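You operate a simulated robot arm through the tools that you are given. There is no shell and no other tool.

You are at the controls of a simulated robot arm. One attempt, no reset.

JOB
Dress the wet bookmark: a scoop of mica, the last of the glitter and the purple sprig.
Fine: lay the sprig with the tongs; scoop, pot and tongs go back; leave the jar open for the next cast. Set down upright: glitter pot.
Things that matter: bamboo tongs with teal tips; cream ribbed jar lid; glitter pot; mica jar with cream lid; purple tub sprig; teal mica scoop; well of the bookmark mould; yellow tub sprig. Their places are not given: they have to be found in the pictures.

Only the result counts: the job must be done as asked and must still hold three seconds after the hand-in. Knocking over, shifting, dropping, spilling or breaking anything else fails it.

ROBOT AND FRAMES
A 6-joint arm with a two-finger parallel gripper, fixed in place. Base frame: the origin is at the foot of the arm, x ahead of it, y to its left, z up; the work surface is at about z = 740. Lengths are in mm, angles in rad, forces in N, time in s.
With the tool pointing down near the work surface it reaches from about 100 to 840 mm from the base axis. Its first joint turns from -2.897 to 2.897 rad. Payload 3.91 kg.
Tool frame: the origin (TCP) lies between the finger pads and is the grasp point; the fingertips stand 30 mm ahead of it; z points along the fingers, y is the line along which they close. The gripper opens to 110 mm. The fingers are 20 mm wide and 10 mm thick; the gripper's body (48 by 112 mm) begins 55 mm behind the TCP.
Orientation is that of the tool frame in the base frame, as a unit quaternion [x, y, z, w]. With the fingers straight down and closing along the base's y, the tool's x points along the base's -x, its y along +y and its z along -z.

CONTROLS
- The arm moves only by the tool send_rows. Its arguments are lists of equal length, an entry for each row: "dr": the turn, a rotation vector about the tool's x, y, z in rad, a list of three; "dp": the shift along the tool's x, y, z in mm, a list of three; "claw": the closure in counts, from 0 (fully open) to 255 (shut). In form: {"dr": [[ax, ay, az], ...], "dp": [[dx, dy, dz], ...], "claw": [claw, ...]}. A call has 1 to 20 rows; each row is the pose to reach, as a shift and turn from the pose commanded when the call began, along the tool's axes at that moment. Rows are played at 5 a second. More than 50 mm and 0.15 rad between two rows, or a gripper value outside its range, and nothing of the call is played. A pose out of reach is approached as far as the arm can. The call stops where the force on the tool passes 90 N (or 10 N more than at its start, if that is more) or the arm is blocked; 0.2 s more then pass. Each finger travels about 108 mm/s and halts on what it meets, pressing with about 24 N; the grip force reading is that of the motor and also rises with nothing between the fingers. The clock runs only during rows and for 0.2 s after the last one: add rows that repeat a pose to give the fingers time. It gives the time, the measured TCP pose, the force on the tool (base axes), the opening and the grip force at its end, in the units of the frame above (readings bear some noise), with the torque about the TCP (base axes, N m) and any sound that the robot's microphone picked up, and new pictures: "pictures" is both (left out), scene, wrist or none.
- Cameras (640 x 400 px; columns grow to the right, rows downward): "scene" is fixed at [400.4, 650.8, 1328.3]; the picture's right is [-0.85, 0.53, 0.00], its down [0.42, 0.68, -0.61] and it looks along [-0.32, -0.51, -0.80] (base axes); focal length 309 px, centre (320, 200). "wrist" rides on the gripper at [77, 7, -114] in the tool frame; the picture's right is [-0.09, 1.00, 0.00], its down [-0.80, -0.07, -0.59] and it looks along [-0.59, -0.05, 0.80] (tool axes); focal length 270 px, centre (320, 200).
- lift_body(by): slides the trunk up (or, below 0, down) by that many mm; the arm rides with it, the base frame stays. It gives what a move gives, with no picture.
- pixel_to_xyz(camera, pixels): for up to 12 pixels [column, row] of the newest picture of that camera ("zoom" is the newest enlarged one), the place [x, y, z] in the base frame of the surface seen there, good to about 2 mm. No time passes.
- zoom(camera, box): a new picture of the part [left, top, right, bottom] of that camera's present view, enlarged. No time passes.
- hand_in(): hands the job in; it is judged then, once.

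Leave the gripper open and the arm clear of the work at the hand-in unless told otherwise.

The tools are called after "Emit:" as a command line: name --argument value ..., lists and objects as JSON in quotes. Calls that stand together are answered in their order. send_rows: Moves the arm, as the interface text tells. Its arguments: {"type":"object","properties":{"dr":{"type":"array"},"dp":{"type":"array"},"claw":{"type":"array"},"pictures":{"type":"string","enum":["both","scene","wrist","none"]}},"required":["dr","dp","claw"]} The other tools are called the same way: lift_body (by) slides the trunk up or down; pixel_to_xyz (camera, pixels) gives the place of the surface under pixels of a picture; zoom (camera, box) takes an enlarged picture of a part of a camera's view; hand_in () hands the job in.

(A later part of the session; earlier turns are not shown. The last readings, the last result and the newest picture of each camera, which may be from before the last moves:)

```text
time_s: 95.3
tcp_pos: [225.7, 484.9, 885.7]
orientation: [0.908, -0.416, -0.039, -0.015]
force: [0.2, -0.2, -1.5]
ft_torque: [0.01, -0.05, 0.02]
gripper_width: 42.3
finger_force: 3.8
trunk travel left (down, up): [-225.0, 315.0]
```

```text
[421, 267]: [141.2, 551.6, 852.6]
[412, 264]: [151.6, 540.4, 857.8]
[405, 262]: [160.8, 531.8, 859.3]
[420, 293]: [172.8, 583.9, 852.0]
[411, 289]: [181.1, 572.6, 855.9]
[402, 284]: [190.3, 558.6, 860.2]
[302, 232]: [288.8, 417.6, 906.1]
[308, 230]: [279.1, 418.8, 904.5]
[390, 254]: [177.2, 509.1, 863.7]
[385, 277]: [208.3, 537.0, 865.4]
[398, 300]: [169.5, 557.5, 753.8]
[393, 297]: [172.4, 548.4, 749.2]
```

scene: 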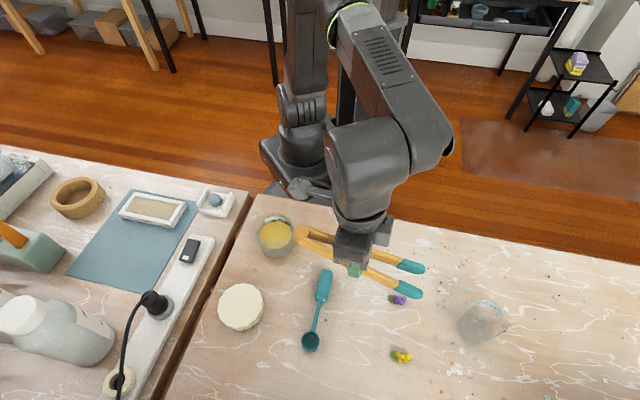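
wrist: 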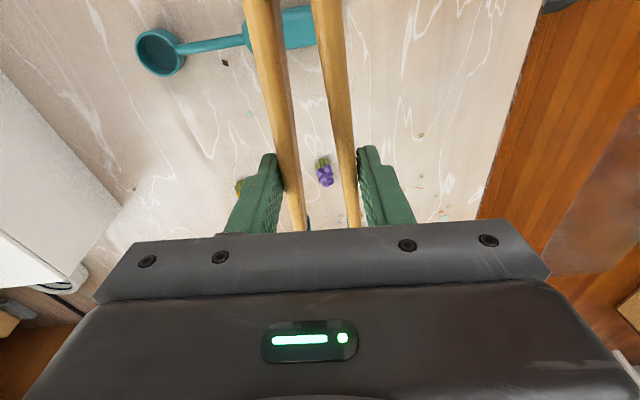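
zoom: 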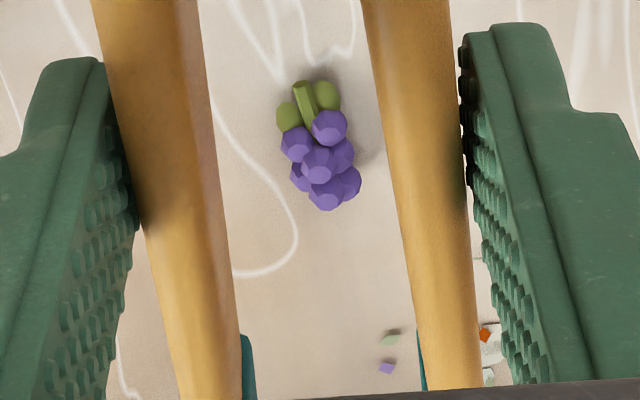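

The tips straddle the sprig's axis with only about a 2.6 mm lateral offset. I'll shift left 2.6 mm and descend until the tips are a few mm above the table around the flower.

Emit:
send_rows --dr '[[0, 0, 0], [0, 0, 0], [0, 0, 0], [0, 0, 0], [0, 0, 0]]' --dp '[[2, 2.63, 22], [3.7, 2.63, 43], [5.4, 2.63, 62], [6.66, 2.63, 76.4], [6.66, 2.63, 76.4]]' --claw '[158, 158, 158, 158, 158]'

Emit:
zoom --camera "scene" --box '[350, 250, 450, 340]'

Emit:
zoom --camera "wrist" --box '[240, 100, 400, 240]'

```text
time_s: 96.5
tcp_pos: [222.0, 481.8, 807.7]
orientation: [0.908, -0.416, -0.04, -0.015]
force: [-1.1, 0.1, -0.2]
ft_torque: [0.0, 0.02, -0.01]
gripper_width: 42.4
finger_force: 3.8
trunk travel left (down, up): [-225.0, 315.0]
```

scene: 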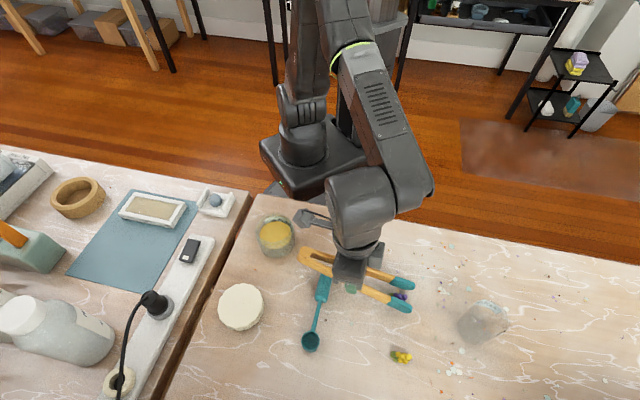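
wrist: 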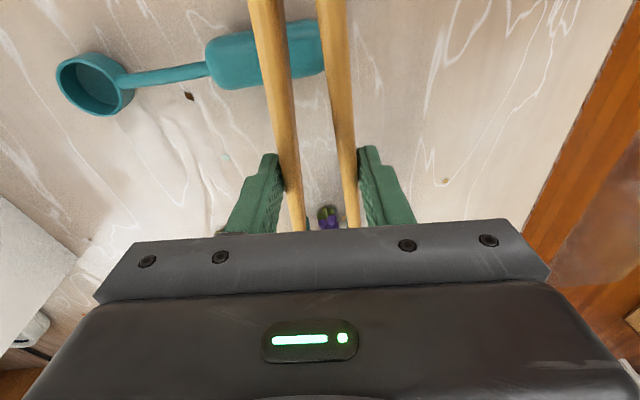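

```text
4.44 times, centred on (400, 295) of scene
```

zoom: 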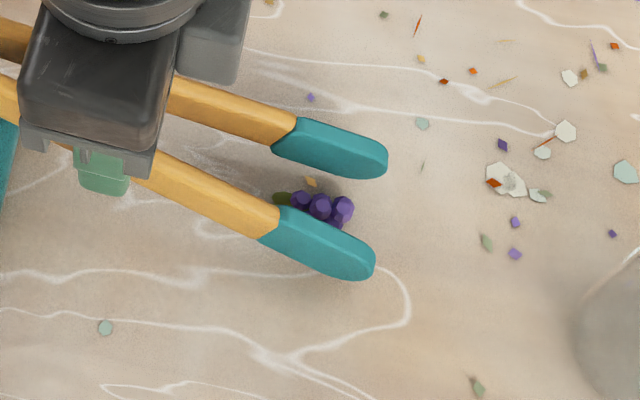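

```text
2.86 times, centred on (320, 170) of wrist
```

zoom: 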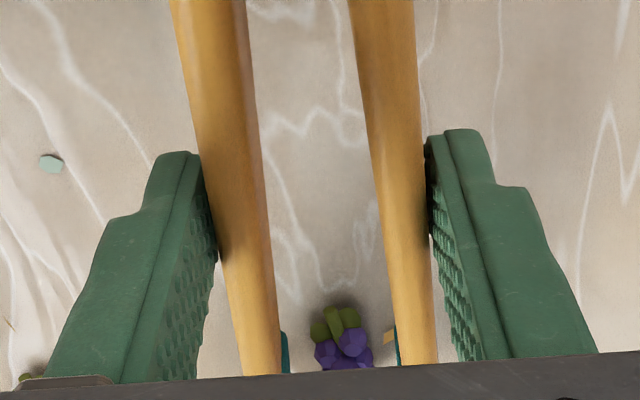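

The sprig is centred between the teal tips. I'll lower 2 mm more and squeeze gradually.

Emit:
send_rows --dr '[[0, 0, 0], [0, 0, 0], [0, 0, 0], [0, 0, 0], [0, 0, 0], [0, 0, 0]]' --dp '[[0.1, 0, 1], [0.2, 0, 2], [0.2, 0, 2], [0.2, 0, 2], [0.2, 0, 2], [0.2, 0, 2]]' --claw '[158, 158, 162, 166, 170, 170]'

Emit:
zoom --camera "scene" --box '[350, 250, 450, 340]'

Emit:
zoom --camera "wrist" --box '[240, 100, 400, 240]'

```text
time_s: 98.0
tcp_pos: [221.6, 482.3, 807.0]
orientation: [0.908, -0.417, -0.04, -0.016]
force: [0.1, 0.1, -0.2]
ft_torque: [-0.02, 0.04, 0.03]
gripper_width: 38.6
finger_force: 3.2
trunk travel left (down, up): [-225.0, 315.0]
```

scene: 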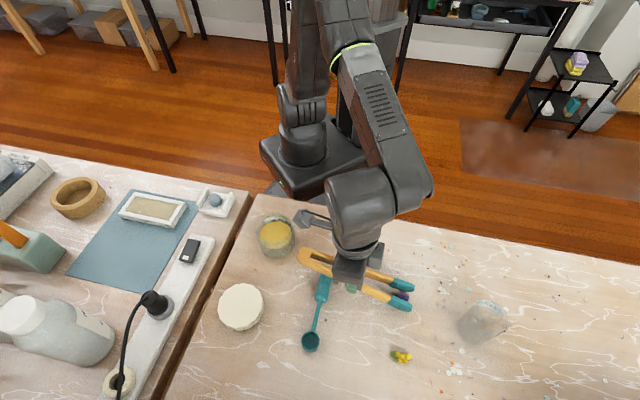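
wrist: 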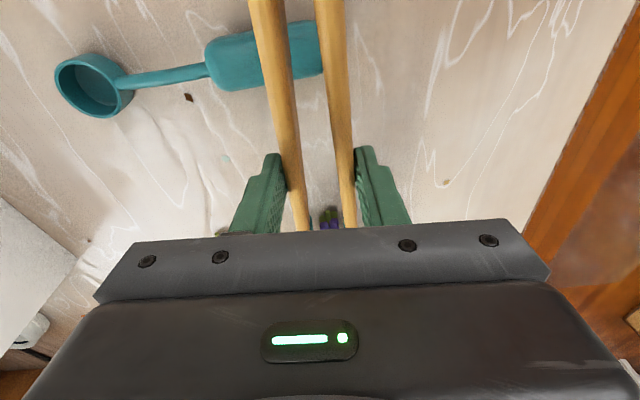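

```text
4.44 times, centred on (400, 295) of scene
```

zoom: 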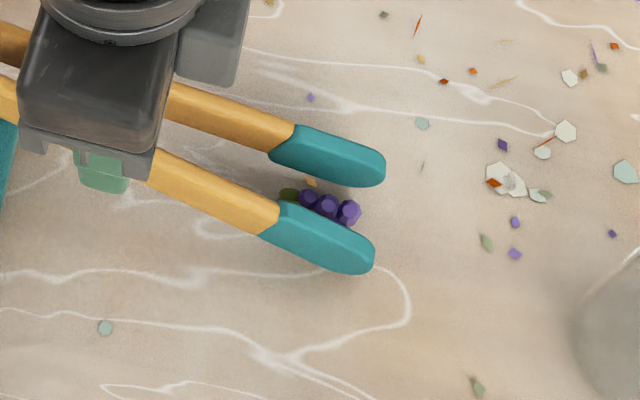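

```text
2.86 times, centred on (320, 170) of wrist
```

zoom: 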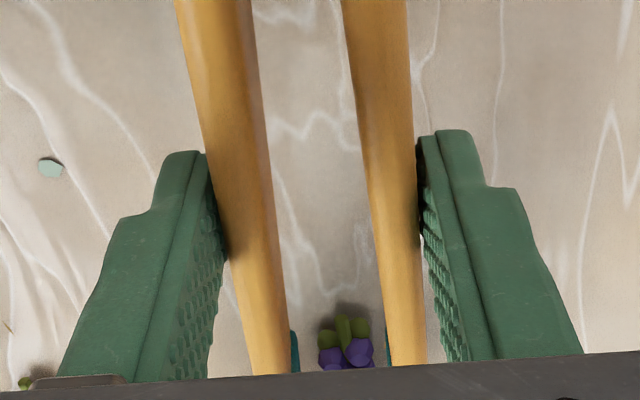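

No grip yet (3.2 N is just the spring). I'll keep squeezing in small steps.

Emit:
send_rows --dr '[[0, 0, 0], [0, 0, 0], [0, 0, 0], [0, 0, 0], [0, 0, 0]]' --dp '[[0, 0, 0.5], [0.1, 0, 1], [0.1, 0, 1], [0.1, 0, 1], [0.1, 0, 1]]' --claw '[173, 176, 179, 182, 182]'

Emit:
zoom --camera "scene" --box '[350, 250, 450, 340]'

Emit:
zoom --camera "wrist" --box '[240, 100, 400, 240]'

```text
time_s: 99.2
tcp_pos: [222.2, 482.8, 804.6]
orientation: [0.908, -0.417, -0.04, -0.015]
force: [0.0, 0.6, -0.6]
ft_torque: [-0.02, 0.01, 0.02]
gripper_width: 32.4
finger_force: 23.8
trunk travel left (down, up): [-225.0, 315.0]
```

scene: 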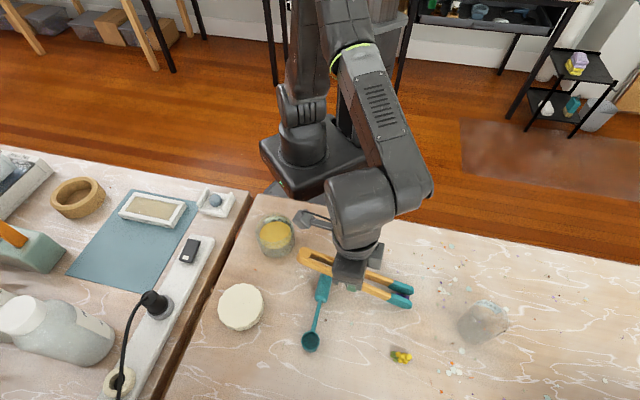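
wrist: 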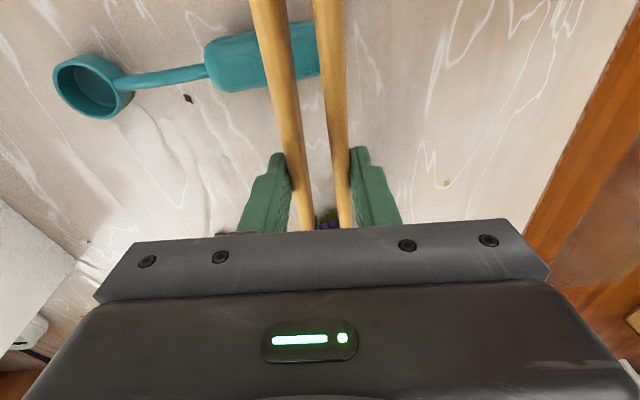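

```text
4.44 times, centred on (400, 295) of scene
```

zoom: 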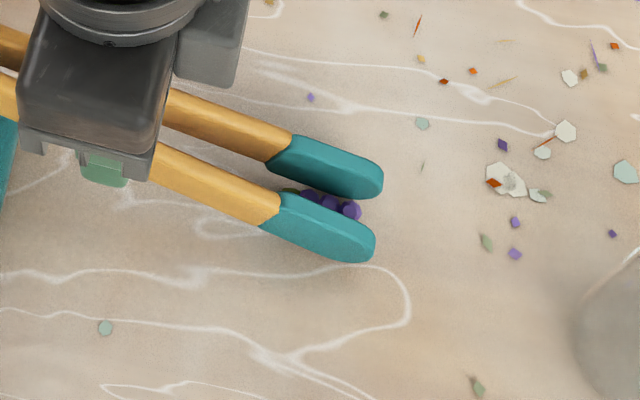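

```text
2.86 times, centred on (320, 170) of wrist
```

zoom: 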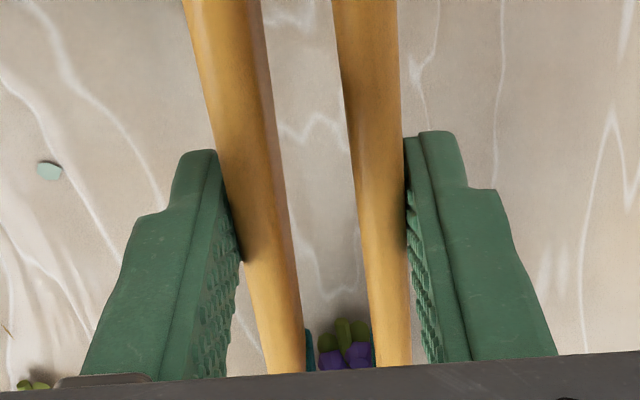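

The grip force jumped to 24 N at 32.4 mm, so the tips are on the sprig. I'll lift slowly 30 mm and check that it comes along.

Emit:
send_rows --dr '[[0, 0, 0], [0, 0, 0], [0, 0, 0], [0, 0, 0], [0, 0, 0], [0, 0, 0]]' --dp '[[0, 0, 0], [-0.3, 0, -3], [-0.9, 0, -10], [-1.7, 0, -20], [-2.6, 0, -30], [-2.6, 0, -30]]' --claw '[186, 186, 186, 186, 186, 186]'

Emit:
zoom --camera "scene" --box '[350, 240, 450, 330]'

Emit:
zoom --camera "wrist" --box '[240, 100, 400, 240]'

```text
time_s: 100.5
tcp_pos: [222.5, 484.5, 834.6]
orientation: [0.908, -0.416, -0.04, -0.015]
force: [0.0, -0.7, -2.3]
ft_torque: [-0.02, 0.01, 0.0]
gripper_width: 32.3
finger_force: 24.0
trunk travel left (down, up): [-225.0, 315.0]
```

scene: 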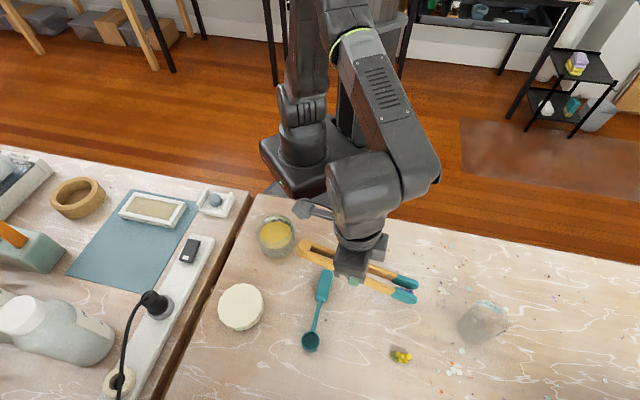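
wrist: 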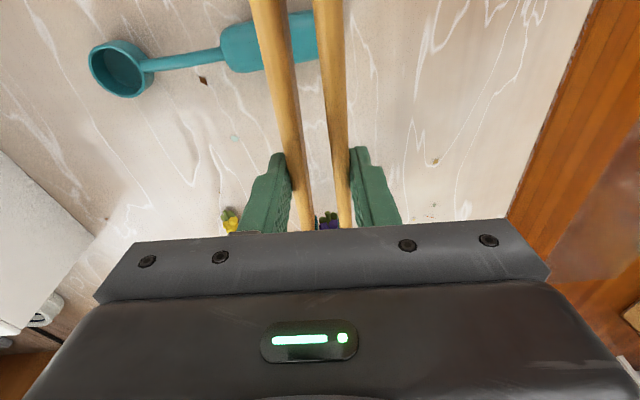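

```text
4.44 times, centred on (400, 285) of scene
```

zoom: 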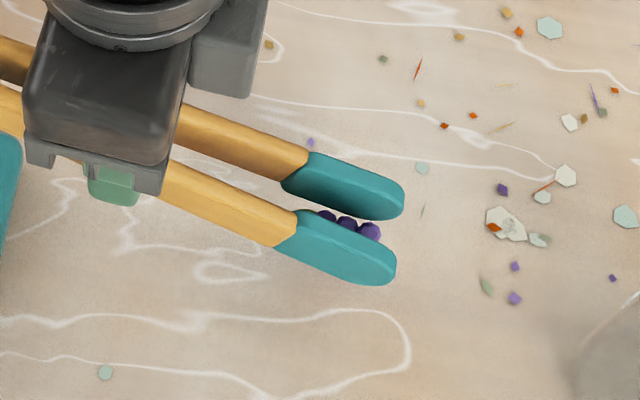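

```text
2.86 times, centred on (320, 170) of wrist
```

zoom: 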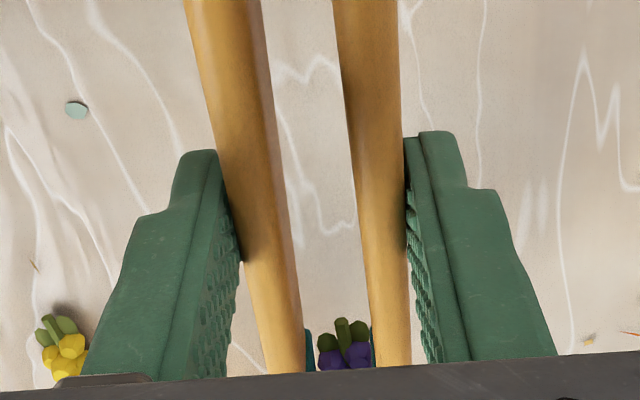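

The sprig is held between the tongs' tips. I'll raise and carry it toward the mould in two legs, turning clockwise. First leg: up and to (331,320,950), yaw -85°.

Emit:
send_rows --dr '[[0, 0, 0], [0, 0, 0], [0.0108, 0, 0.1231], [0.0216, 0, 0.2463], [0.0323, 0, 0.3694], [0.0431, 0, 0.4926], [0.0539, 0, 0.6157], [0.0647, 0, 0.7389], [0.0755, 0, 0.862], [0.0863, 0, 0.9852], [0.097, 0, 1.1083], [0.1078, 0, 1.2315], [0.1186, 0, 1.3546], [0.1294, 0, 1.4778], [0.1294, 0, 1.4778]]' --dp '[[-3.5, 0, -39.8], [-7, 0, -79.7], [9, 2.2, -84.1], [24.9, 4.3, -88.4], [40.9, 6.5, -92.8], [56.8, 8.7, -97.1], [72.8, 10.8, -101.5], [88.8, 13, -105.9], [104.7, 15.2, -110.2], [120.7, 17.3, -114.6], [136.6, 19.5, -118.9], [152.6, 21.7, -123.3], [168.5, 23.8, -127.6], [184.5, 26, -132], [184.5, 26, -132]]' --claw '[186, 186, 186, 186, 186, 186, 186, 186, 186, 186, 186, 186, 186, 186, 186]'

Emit:
zoom --camera "scene" --box '[180, 80, 420, 300]'

```text
time_s: 103.8
tcp_pos: [331.2, 318.3, 951.7]
orientation: [-0.388, 0.921, 0.015, 0.038]
force: [0.0, 1.0, -0.8]
ft_torque: [-0.02, 0.02, 0.0]
gripper_width: 32.2
finger_force: 23.7
trunk travel left (down, up): [-225.0, 315.0]
```

scene: 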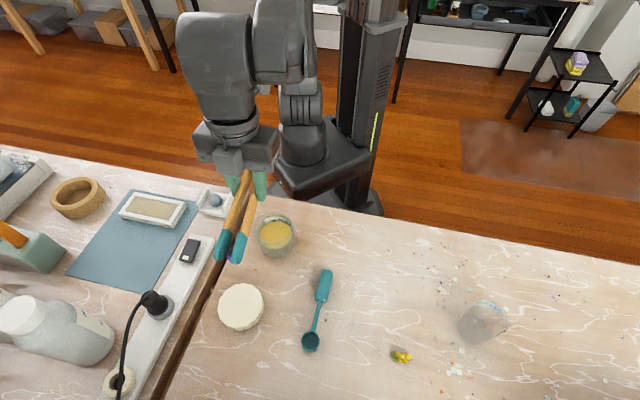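
wrist: 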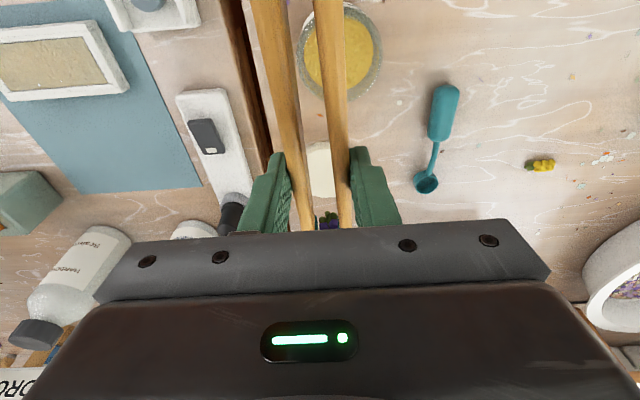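

```text
1.82 times, centred on (300, 190) of scene
```

zoom: 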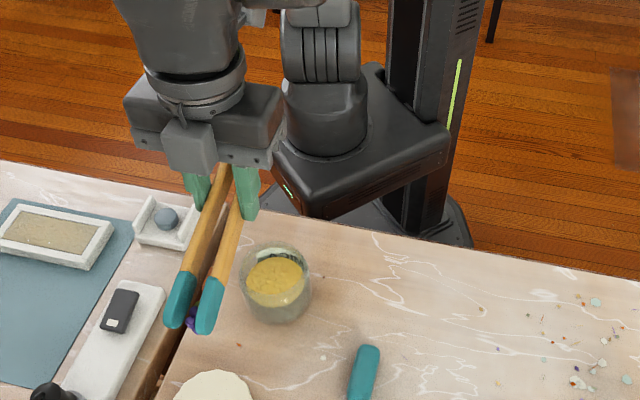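

The sprig is still held. Second leg: to above the mould side at (441,157,900), yaw to -38.5° so the tongs line up with the well's long axis.

Emit:
send_rows --dr '[[0.0107, 0, 0.1224], [0.0214, 0, 0.2449], [0.0322, 0, 0.3673], [0.0429, 0, 0.4897], [0.0536, 0, 0.6122], [0.0643, 0, 0.7346], [0.075, 0, 0.857], [0.0857, 0, 0.9795], [0.0965, 0, 1.1019], [0.1072, 0, 1.2243], [0.1179, 0, 1.3468], [0.1286, 0, 1.4692], [0.1286, 0, 1.4692]]' --dp '[[3.7, -15.9, 4], [7.4, -31.9, 8], [11.1, -47.8, 12], [14.8, -63.7, 16], [18.5, -79.6, 20], [22.2, -95.6, 24], [25.9, -111.5, 28], [29.6, -127.4, 32], [33.3, -143.3, 36], [37, -159.3, 40], [40.7, -175.2, 44], [44.4, -191.1, 48], [44.4, -191.1, 48]]' --claw '[186, 186, 186, 186, 186, 186, 186, 186, 186, 186, 186, 186, 186]'

Emit:
zoom --camera "scene" --box '[80, 90, 260, 250]'

Emit:
zoom --camera "wrist" --box '[220, 60, 420, 240]'

```text
time_s: 106.5
tcp_pos: [440.0, 155.4, 899.8]
orientation: [0.332, 0.942, -0.017, 0.041]
force: [0.2, -0.3, -0.9]
ft_torque: [0.02, 0.01, -0.01]
gripper_width: 32.3
finger_force: 23.7
trunk travel left (down, up): [-225.0, 315.0]
```

scene: 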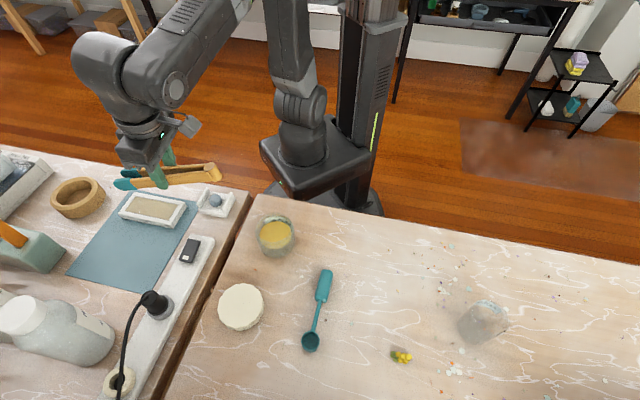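
wrist: 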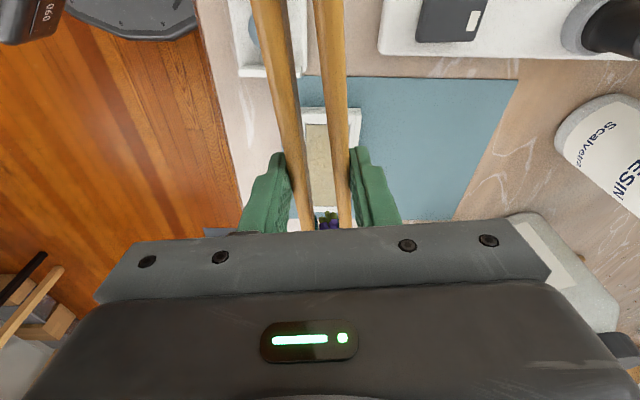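

```text
2.50 times, centred on (170, 170) of scene
```

zoom: 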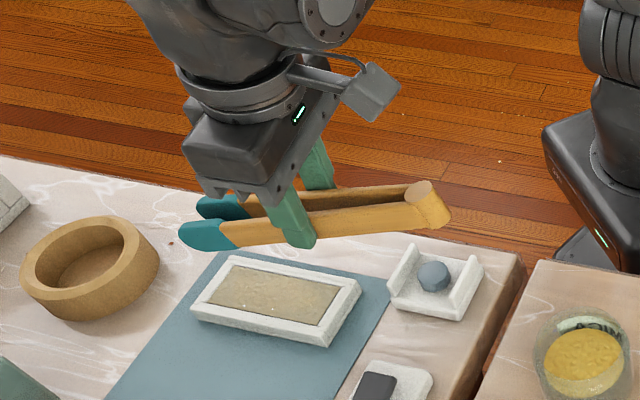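

```text
2.22 times, centred on (320, 150) of wrist
```

zoom: 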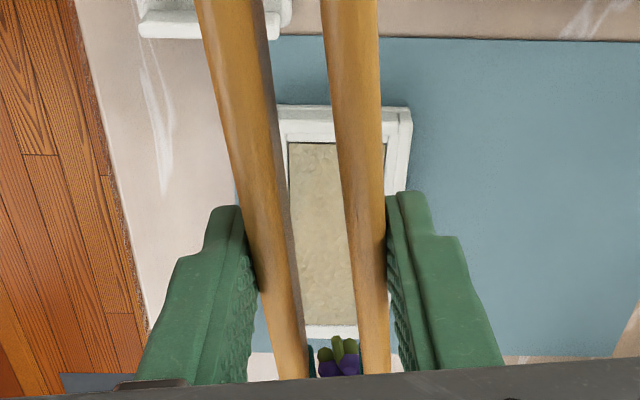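

The well lies between the arms below. I'll measure the sprig's actual position in the tongs.

Emit:
pixel_to_xyz --camera "wrist" --pixels '[[328, 213], [325, 222], [331, 222], [328, 226], [323, 218], [334, 216], [318, 150], [322, 190], [326, 140], [318, 125], [330, 180], [312, 200]]'

Emit:
pixel_to_xyz --camera "scene" --pixels '[[118, 184], [128, 183], [140, 181], [122, 172], [128, 171], [212, 167], [200, 175], [128, 192], [120, 187], [218, 172]]'

Emit:
zoom --camera "scene" --box '[100, 155, 180, 225]'

```text
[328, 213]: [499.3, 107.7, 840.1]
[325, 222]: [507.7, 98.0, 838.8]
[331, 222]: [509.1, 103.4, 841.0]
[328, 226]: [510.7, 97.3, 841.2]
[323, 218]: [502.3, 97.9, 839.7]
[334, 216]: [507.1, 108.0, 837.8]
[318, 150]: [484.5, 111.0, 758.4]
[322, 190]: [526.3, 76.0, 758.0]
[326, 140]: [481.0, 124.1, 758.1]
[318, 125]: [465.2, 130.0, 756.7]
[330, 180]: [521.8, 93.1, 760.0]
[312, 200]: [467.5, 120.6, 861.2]
```

```text
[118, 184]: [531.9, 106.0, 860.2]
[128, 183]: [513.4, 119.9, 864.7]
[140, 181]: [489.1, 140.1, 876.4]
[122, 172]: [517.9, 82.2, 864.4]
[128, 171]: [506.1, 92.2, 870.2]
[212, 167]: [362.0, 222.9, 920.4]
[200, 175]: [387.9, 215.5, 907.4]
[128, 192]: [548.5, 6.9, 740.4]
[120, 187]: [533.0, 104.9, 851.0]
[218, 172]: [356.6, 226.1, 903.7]
```

```text
5.71 times, centred on (140, 190) of scene
```

zoom: 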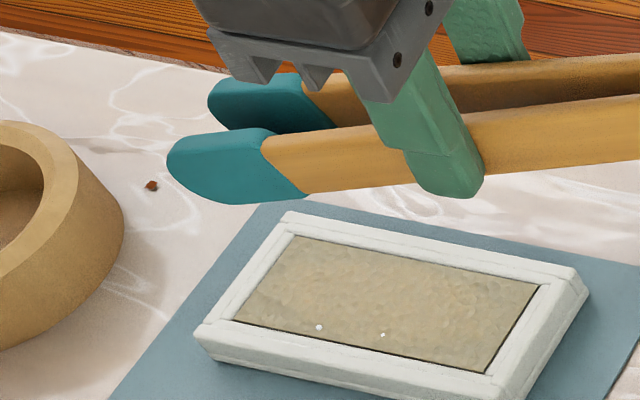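

The sprig's centre is about (512,97), nearly over the well centre, and the filled surface is at z≈758. I'll lower to about 10 mm above the surface with a small trim, then check.

Emit:
send_rows --dr '[[0, 0, 0], [0, 0, 0], [0, 0, 0], [0, 0, 0], [0, 0, 0], [0, 0, 0]]' --dp '[[3, 0, 18], [6, 0, 36], [7.5, 0, 50], [8.5, 0, 60], [8.8, 0, 64.3], [8.8, 0, 64.3]]' --claw '[186, 186, 186, 186, 186, 186]'

Emit:
zoom --camera "scene" --box '[100, 165, 200, 240]'

Emit:
zoom --camera "wrist" --box '[260, 120, 400, 240]'

```text
time_s: 108.0
tcp_pos: [436.2, 158.2, 835.5]
orientation: [0.331, 0.942, -0.018, 0.041]
force: [-0.7, 0.0, -0.9]
ft_torque: [0.02, -0.03, -0.03]
gripper_width: 32.3
finger_force: 24.2
trunk travel left (down, up): [-225.0, 315.0]
```

scene: 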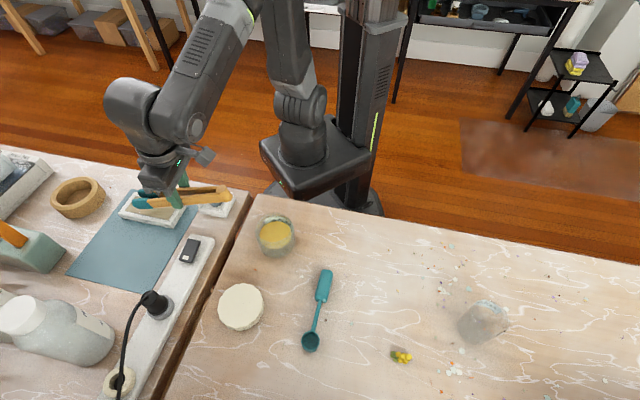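
wrist: 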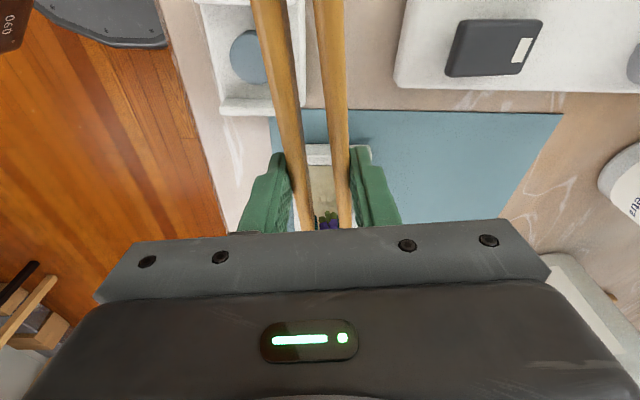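

```text
5.33 times, centred on (150, 202) of scene
```

zoom: 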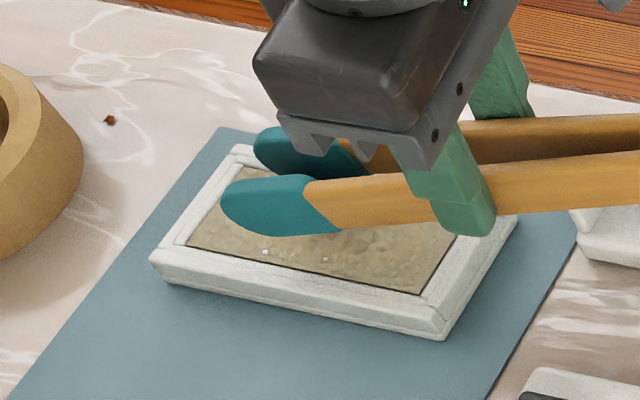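

```text
3.33 times, centred on (330, 180) of wrist
```

zoom: 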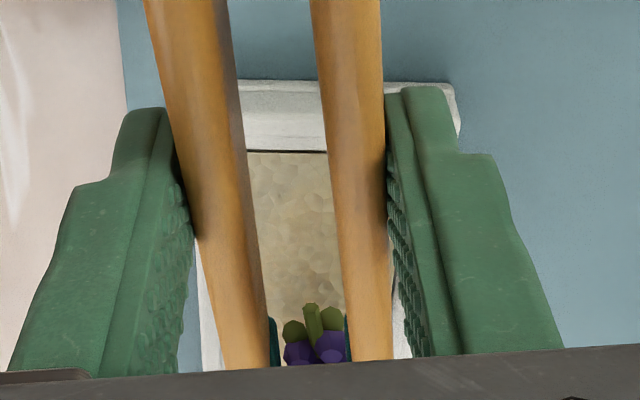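

I'll measure the sprig's position over the well from this view.

Emit:
pixel_to_xyz --camera "wrist" --pixels '[[327, 213], [328, 217], [320, 221], [332, 218], [323, 226], [330, 226], [320, 190], [325, 200], [320, 170], [322, 163], [318, 162], [312, 180]]'

Emit:
pixel_to_xyz --camera "scene" --pixels '[[145, 204], [155, 203], [160, 206], [142, 200], [150, 198], [150, 194], [160, 213], [175, 212]]'

```text
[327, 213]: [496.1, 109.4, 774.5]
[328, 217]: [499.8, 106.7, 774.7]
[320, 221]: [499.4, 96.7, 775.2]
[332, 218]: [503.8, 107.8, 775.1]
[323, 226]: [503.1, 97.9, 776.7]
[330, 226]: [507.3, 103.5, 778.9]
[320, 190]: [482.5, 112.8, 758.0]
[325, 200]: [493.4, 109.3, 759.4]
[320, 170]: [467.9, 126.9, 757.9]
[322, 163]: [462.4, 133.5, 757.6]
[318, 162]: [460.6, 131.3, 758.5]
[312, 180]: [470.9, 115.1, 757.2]
```

```text
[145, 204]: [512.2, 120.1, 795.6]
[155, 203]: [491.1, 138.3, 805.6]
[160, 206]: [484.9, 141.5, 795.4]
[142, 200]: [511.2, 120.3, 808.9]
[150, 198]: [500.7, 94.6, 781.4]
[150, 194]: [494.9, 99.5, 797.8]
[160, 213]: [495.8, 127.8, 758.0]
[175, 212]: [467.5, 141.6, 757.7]
```

The sprig's centre is at (509,98.5), exactly over the well centre. I'll lower the last 10 mm so it is just above the surface, with the tips still clear of the frame.

Emit:
send_rows --dr '[[0, 0, 0], [0, 0, 0], [0, 0, 0], [0, 0, 0]]' --dp '[[0.3, 0, 4], [0.6, 0, 8], [0.9, 0, 10.5], [0.9, 0, 10.5]]' --claw '[186, 186, 186, 186]'

Emit:
zoom --camera "scene" --box '[100, 165, 200, 240]'

Emit:
zoom --camera "wrist" --box '[260, 120, 400, 240]'

```text
time_s: 109.0
tcp_pos: [437.0, 157.2, 824.0]
orientation: [0.332, 0.942, -0.018, 0.041]
force: [-0.2, -0.4, -2.0]
ft_torque: [-0.02, -0.01, -0.01]
gripper_width: 31.9
finger_force: 23.9
trunk travel left (down, up): [-225.0, 315.0]
```

scene: 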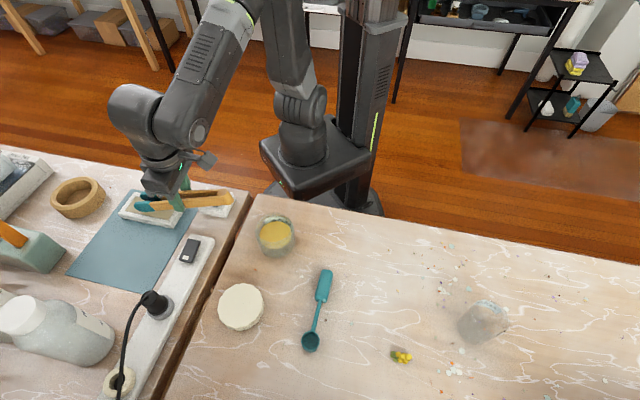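
wrist: 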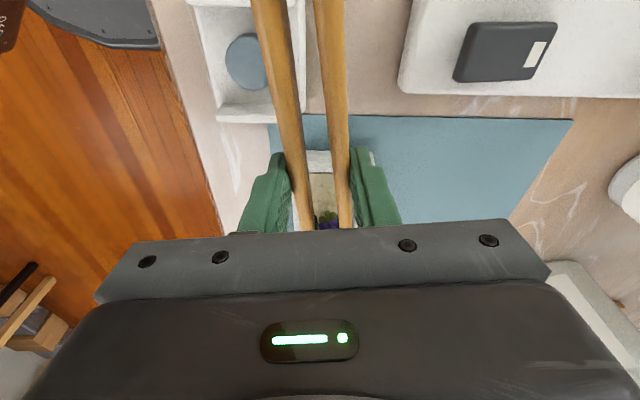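

```text
5.33 times, centred on (150, 202) of scene
```

zoom: 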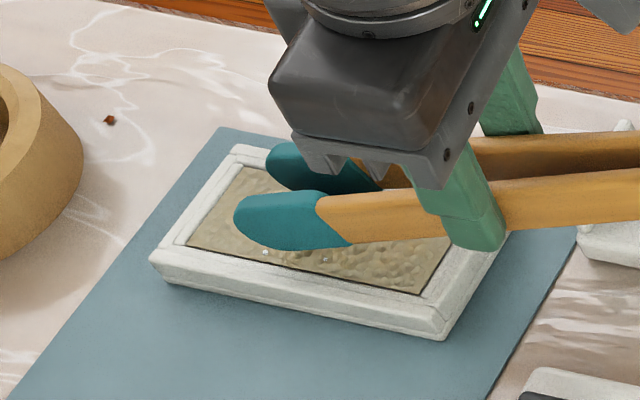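

```text
3.33 times, centred on (330, 180) of wrist
```

zoom: 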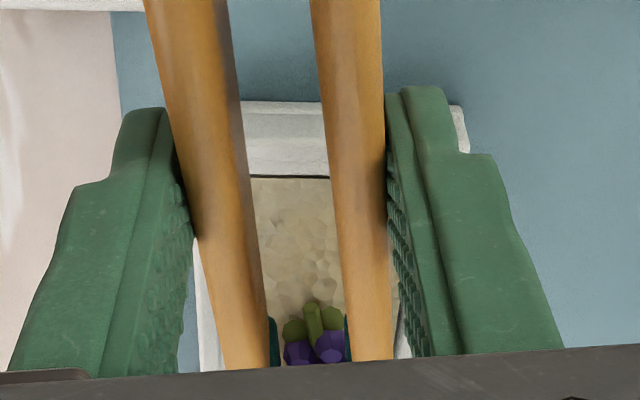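

Positioned just above the surface. I'll open the tongs slowly to release the sprig while keeping hold of the tongs themselves.

Emit:
send_rows --dr '[[0, 0, 0], [0, 0, 0], [0, 0, 0], [0, 0, 0], [0, 0, 0], [0, 0, 0], [0, 0, 0], [0, 0, 0], [0, 0, 0]]' --dp '[[0, 0, 0], [0, 0, 0], [0, 0, 0], [0, 0, 0], [0, 0, 0], [0, 0, 0], [0, 0, 0], [0, 0, 0], [0, 0, 0]]' --claw '[182, 179, 176, 173, 170, 167, 164, 161, 161]'

Emit:
zoom --camera "scene" --box '[100, 165, 200, 240]'

Emit:
zoom --camera "wrist" --box '[260, 120, 400, 240]'

```text
time_s: 111.0
tcp_pos: [435.0, 157.0, 823.9]
orientation: [0.331, 0.943, -0.017, 0.041]
force: [0.0, -0.3, -0.4]
ft_torque: [0.03, -0.02, 0.01]
gripper_width: 38.3
finger_force: 3.3
trunk travel left (down, up): [-225.0, 315.0]
```

scene: 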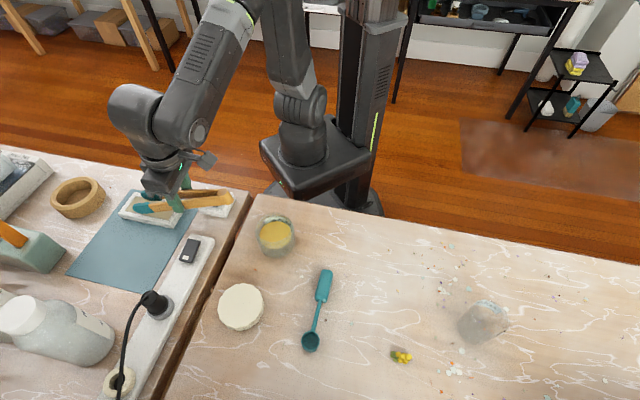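
wrist: 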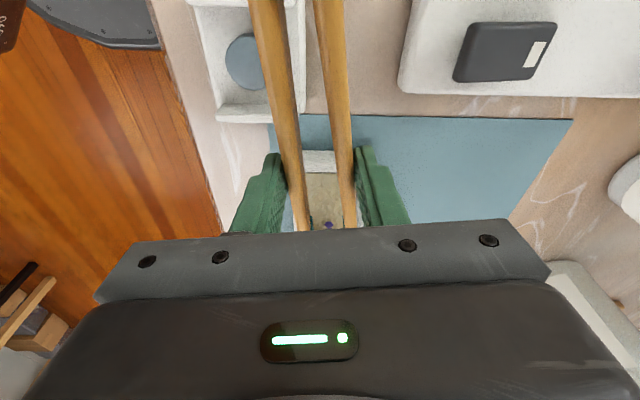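

```text
5.33 times, centred on (150, 202) of scene
```

zoom: 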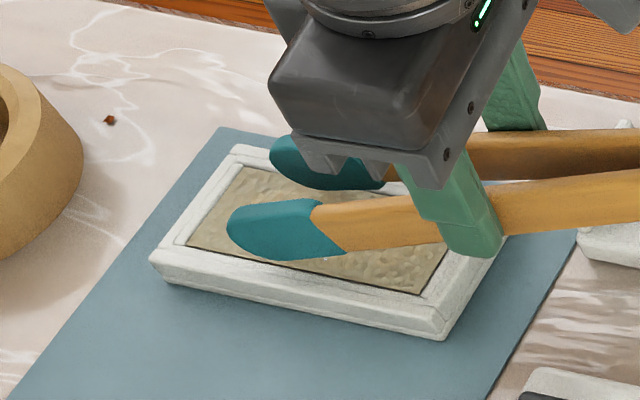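

```text
3.33 times, centred on (330, 180) of wrist
```

zoom: 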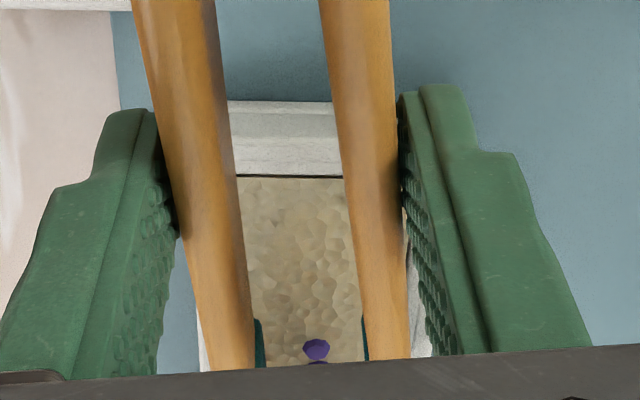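

The sprig is released and has settled into the wet fill (one purple bead shows at the surface). I'll lift the tongs straight up.

Emit:
send_rows --dr '[[0, 0, 0], [0, 0, 0], [0, 0, 0], [0, 0, 0], [0, 0, 0], [0, 0, 0]]' --dp '[[-0.4, 0, -5], [-1.3, 0, -15], [-3.5, 0, -40], [-6.1, 0, -70], [-8.7, 0, -100], [-8.7, 0, -100]]' --claw '[161, 161, 161, 161, 161, 161]'

Emit:
zoom --camera "scene" --box '[100, 165, 200, 240]'

Emit:
zoom --camera "wrist" --box '[260, 80, 400, 240]'

```text
time_s: 112.3
tcp_pos: [435.1, 157.4, 923.8]
orientation: [0.331, 0.943, -0.017, 0.041]
force: [0.1, 0.3, -0.5]
ft_torque: [0.02, 0.04, 0.0]
gripper_width: 38.2
finger_force: 3.5
trunk travel left (down, up): [-225.0, 315.0]
```

scene: 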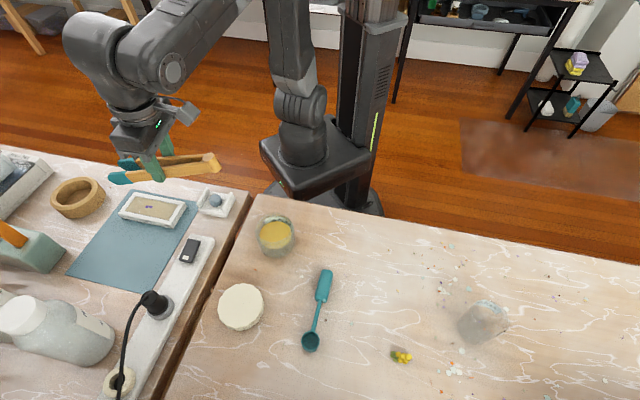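
wrist: 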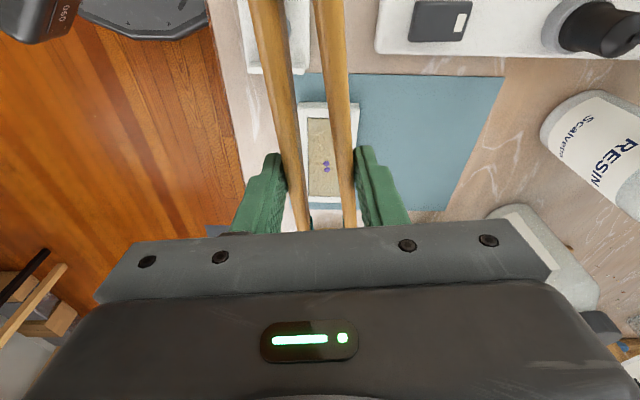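

```text
5.33 times, centred on (150, 202) of scene
```

zoom: 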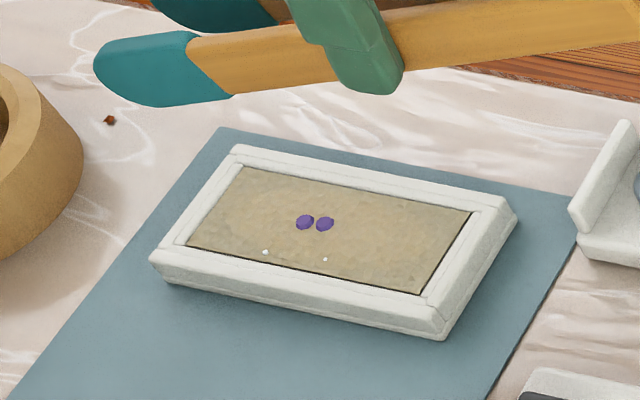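

```text
2.50 times, centred on (330, 160) of wrist
```

zoom: 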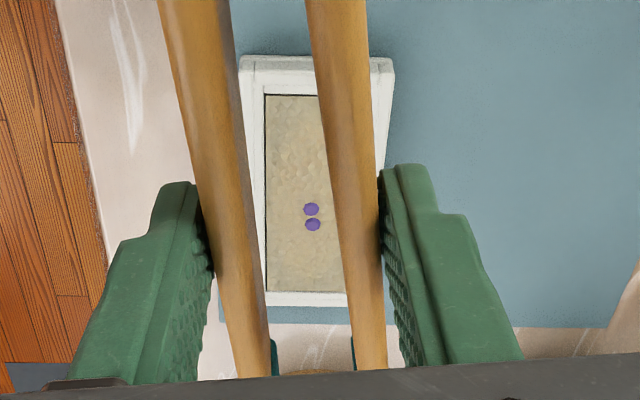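

The sprig lies in the middle of the well. Now I'll return the tongs. First leg back: to (331,320,950), yaw +84.5°.

Emit:
send_rows --dr '[[-0.0107, 0, -0.1224], [-0.0214, 0, -0.2449], [-0.0322, 0, -0.3673], [-0.0429, 0, -0.4897], [-0.0536, 0, -0.6122], [-0.0643, 0, -0.7346], [-0.075, 0, -0.857], [-0.0857, 0, -0.9795], [-0.0965, 0, -1.1019], [-0.1072, 0, -1.2243], [-0.1179, 0, -1.3468], [-0.1286, 0, -1.4692], [-0.1286, 0, -1.4692]]' --dp '[[15, 5.2, -3.5], [30, 10.4, -7], [44.9, 15.6, -10.5], [59.9, 20.8, -14], [74.9, 26, -17.5], [89.9, 31.3, -21], [104.8, 36.5, -24.5], [119.8, 41.7, -28], [134.8, 46.9, -31.5], [149.8, 52.1, -35], [164.7, 57.3, -38.5], [179.7, 62.5, -42], [179.7, 62.5, -42]]' --claw '[161, 161, 161, 161, 161, 161, 161, 161, 161, 161, 161, 161, 161]'

```text
time_s: 115.2
tcp_pos: [333.3, 321.2, 949.4]
orientation: [-0.389, 0.92, 0.015, 0.038]
force: [-0.2, 0.5, -1.9]
ft_torque: [-0.02, -0.03, 0.0]
gripper_width: 38.2
finger_force: 3.5
trunk travel left (down, up): [-225.0, 315.0]
```

scene: 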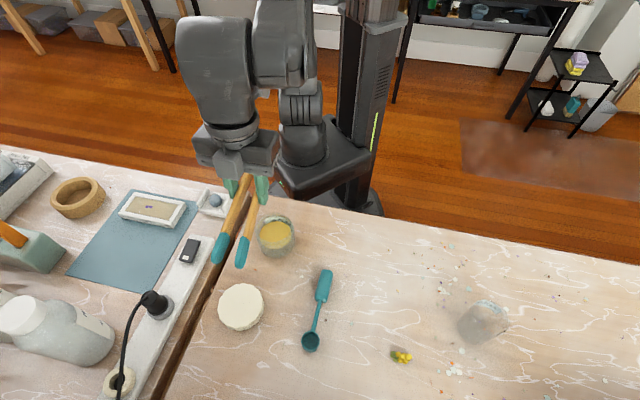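
wrist: 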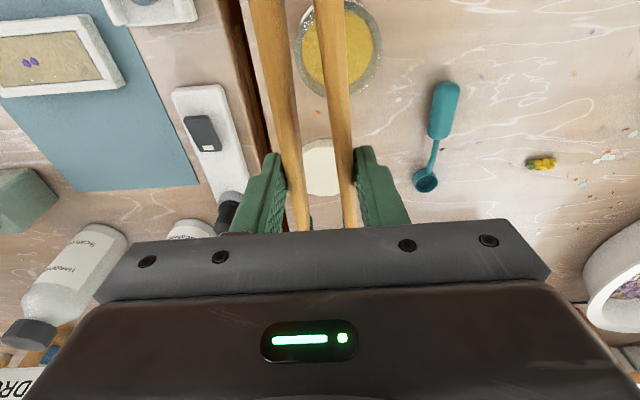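

Second leg back: to above the tongs' place at (49,507,920), yaw 135°, pitching back so the tongs are level.

Emit:
send_rows --dr '[[-0.0241, -0.0148, -0.1086], [-0.0481, -0.0295, -0.2171], [-0.0722, -0.0443, -0.3257], [-0.0963, -0.0591, -0.4343], [-0.1204, -0.0739, -0.5429], [-0.1444, -0.0886, -0.6514], [-0.1685, -0.1034, -0.76], [-0.1926, -0.1182, -0.8686], [-0.2166, -0.1329, -0.9771], [-0.2407, -0.1477, -1.0857], [-0.2648, -0.1625, -1.1943], [-0.2889, -0.1773, -1.3029], [-0.3129, -0.192, -1.4114], [-0.337, -0.2068, -1.52], [-0.337, -0.2068, -1.52]]' --dp '[[4.7, 23.8, 1.7], [9.5, 47.6, 3.4], [14.2, 71.4, 5.1], [19, 95.3, 6.8], [23.7, 119.1, 8.5], [28.5, 142.9, 10.2], [33.2, 166.7, 11.9], [37.9, 190.5, 13.5], [42.7, 214.3, 15.2], [47.4, 238.1, 16.9], [52.2, 262, 18.6], [56.9, 285.8, 20.3], [61.7, 309.6, 22], [66.4, 333.4, 23.7], [66.4, 333.4, 23.7]]' --claw '[161, 161, 161, 161, 161, 161, 161, 161, 161, 161, 161, 161, 161, 161, 161]'

Emit:
zoom --camera "scene" --box '[370, 130, 570, 300]'

```text
time_s: 118.3
tcp_pos: [47.7, 509.3, 921.0]
orientation: [0.91, -0.378, -0.161, -0.064]
force: [-0.5, -0.3, -1.1]
ft_torque: [-0.01, 0.02, 0.01]
gripper_width: 38.3
finger_force: 3.1
trunk travel left (down, up): [-225.0, 315.0]
```

scene: 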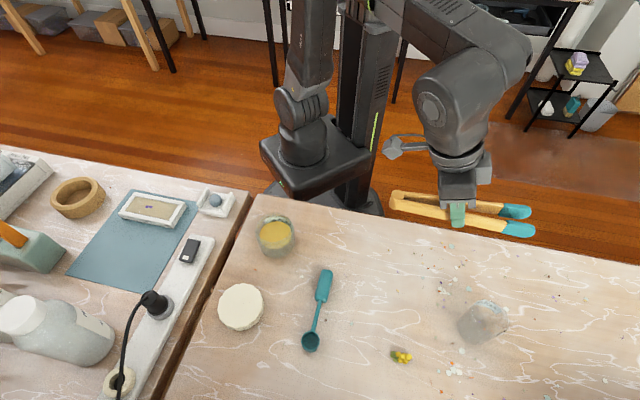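
wrist: 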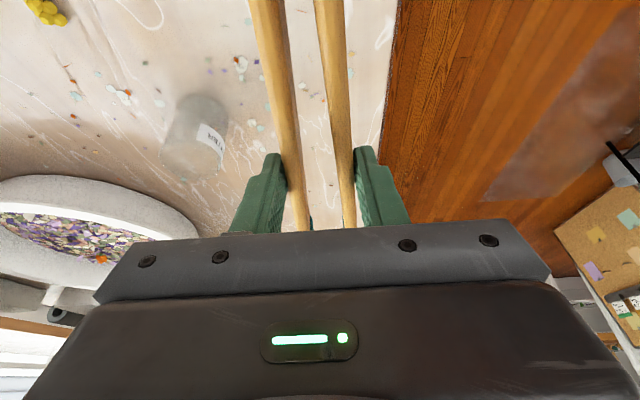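

```text
2.35 times, centred on (470, 215) of scene
```

zoom: 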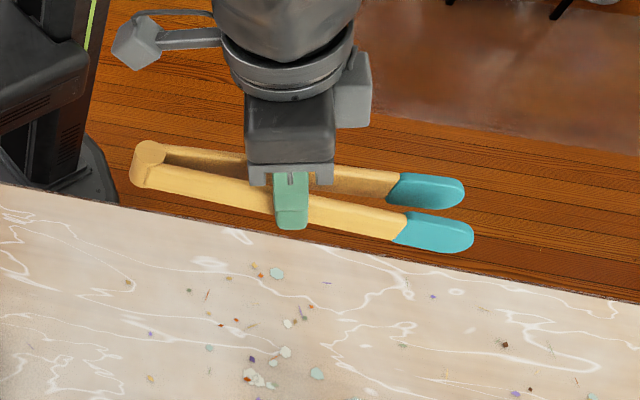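

The tongs are level above their place. I'll lower to TCP z≈813, the same as when first lifted, and set the width to 42 mm to compare with that earlier picture.

Emit:
send_rows --dr '[[0, 0, 0], [0, 0, 0], [0, 0, 0], [0, 0, 0], [0, 0, 0], [0, 0, 0]]' --dp '[[10, 0.5, 25], [20, 0.9, 50], [30, 1.4, 75], [37, 1.84, 93], [40, 1.84, 100.4], [40, 1.84, 100.4]]' --claw '[161, 161, 161, 160, 158, 158]'

Emit:
zoom --camera "scene" --box '[365, 180, 505, 300]'

Emit:
pixel_to_xyz --camera "scene" --pixels '[[496, 240], [475, 238], [499, 259], [478, 256], [386, 226], [460, 236], [465, 252], [490, 259], [485, 239], [386, 232]]'

```text
time_s: 119.8
tcp_pos: [51.0, 503.2, 811.1]
orientation: [0.909, -0.379, -0.16, -0.065]
force: [0.8, -1.1, -1.0]
ft_torque: [0.01, 0.01, 0.02]
gripper_width: 39.5
finger_force: 3.2
trunk travel left (down, up): [-225.0, 315.0]
```

scene: 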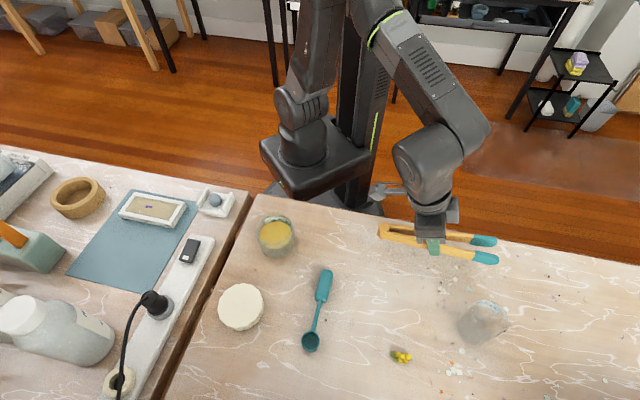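
wrist: 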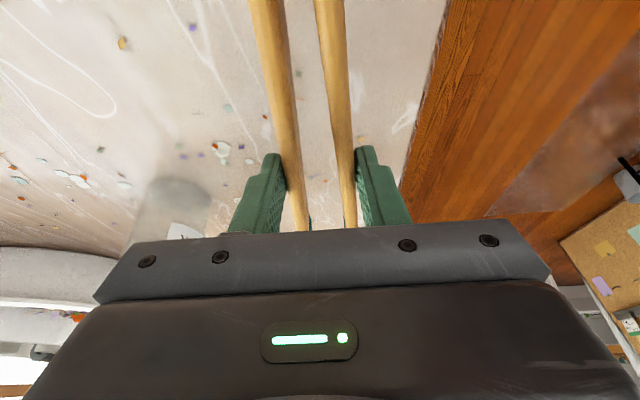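

```text
3.33 times, centred on (435, 240) of scene
```

zoom: 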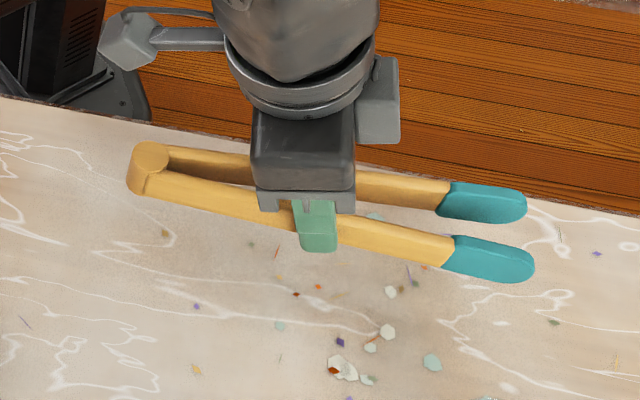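

```text
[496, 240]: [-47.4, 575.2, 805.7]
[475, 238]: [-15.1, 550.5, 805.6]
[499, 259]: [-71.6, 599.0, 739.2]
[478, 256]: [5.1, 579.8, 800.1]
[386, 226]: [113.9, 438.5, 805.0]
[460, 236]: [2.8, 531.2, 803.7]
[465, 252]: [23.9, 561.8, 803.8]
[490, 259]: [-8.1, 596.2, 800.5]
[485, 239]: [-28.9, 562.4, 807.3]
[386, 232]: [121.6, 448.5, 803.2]
```

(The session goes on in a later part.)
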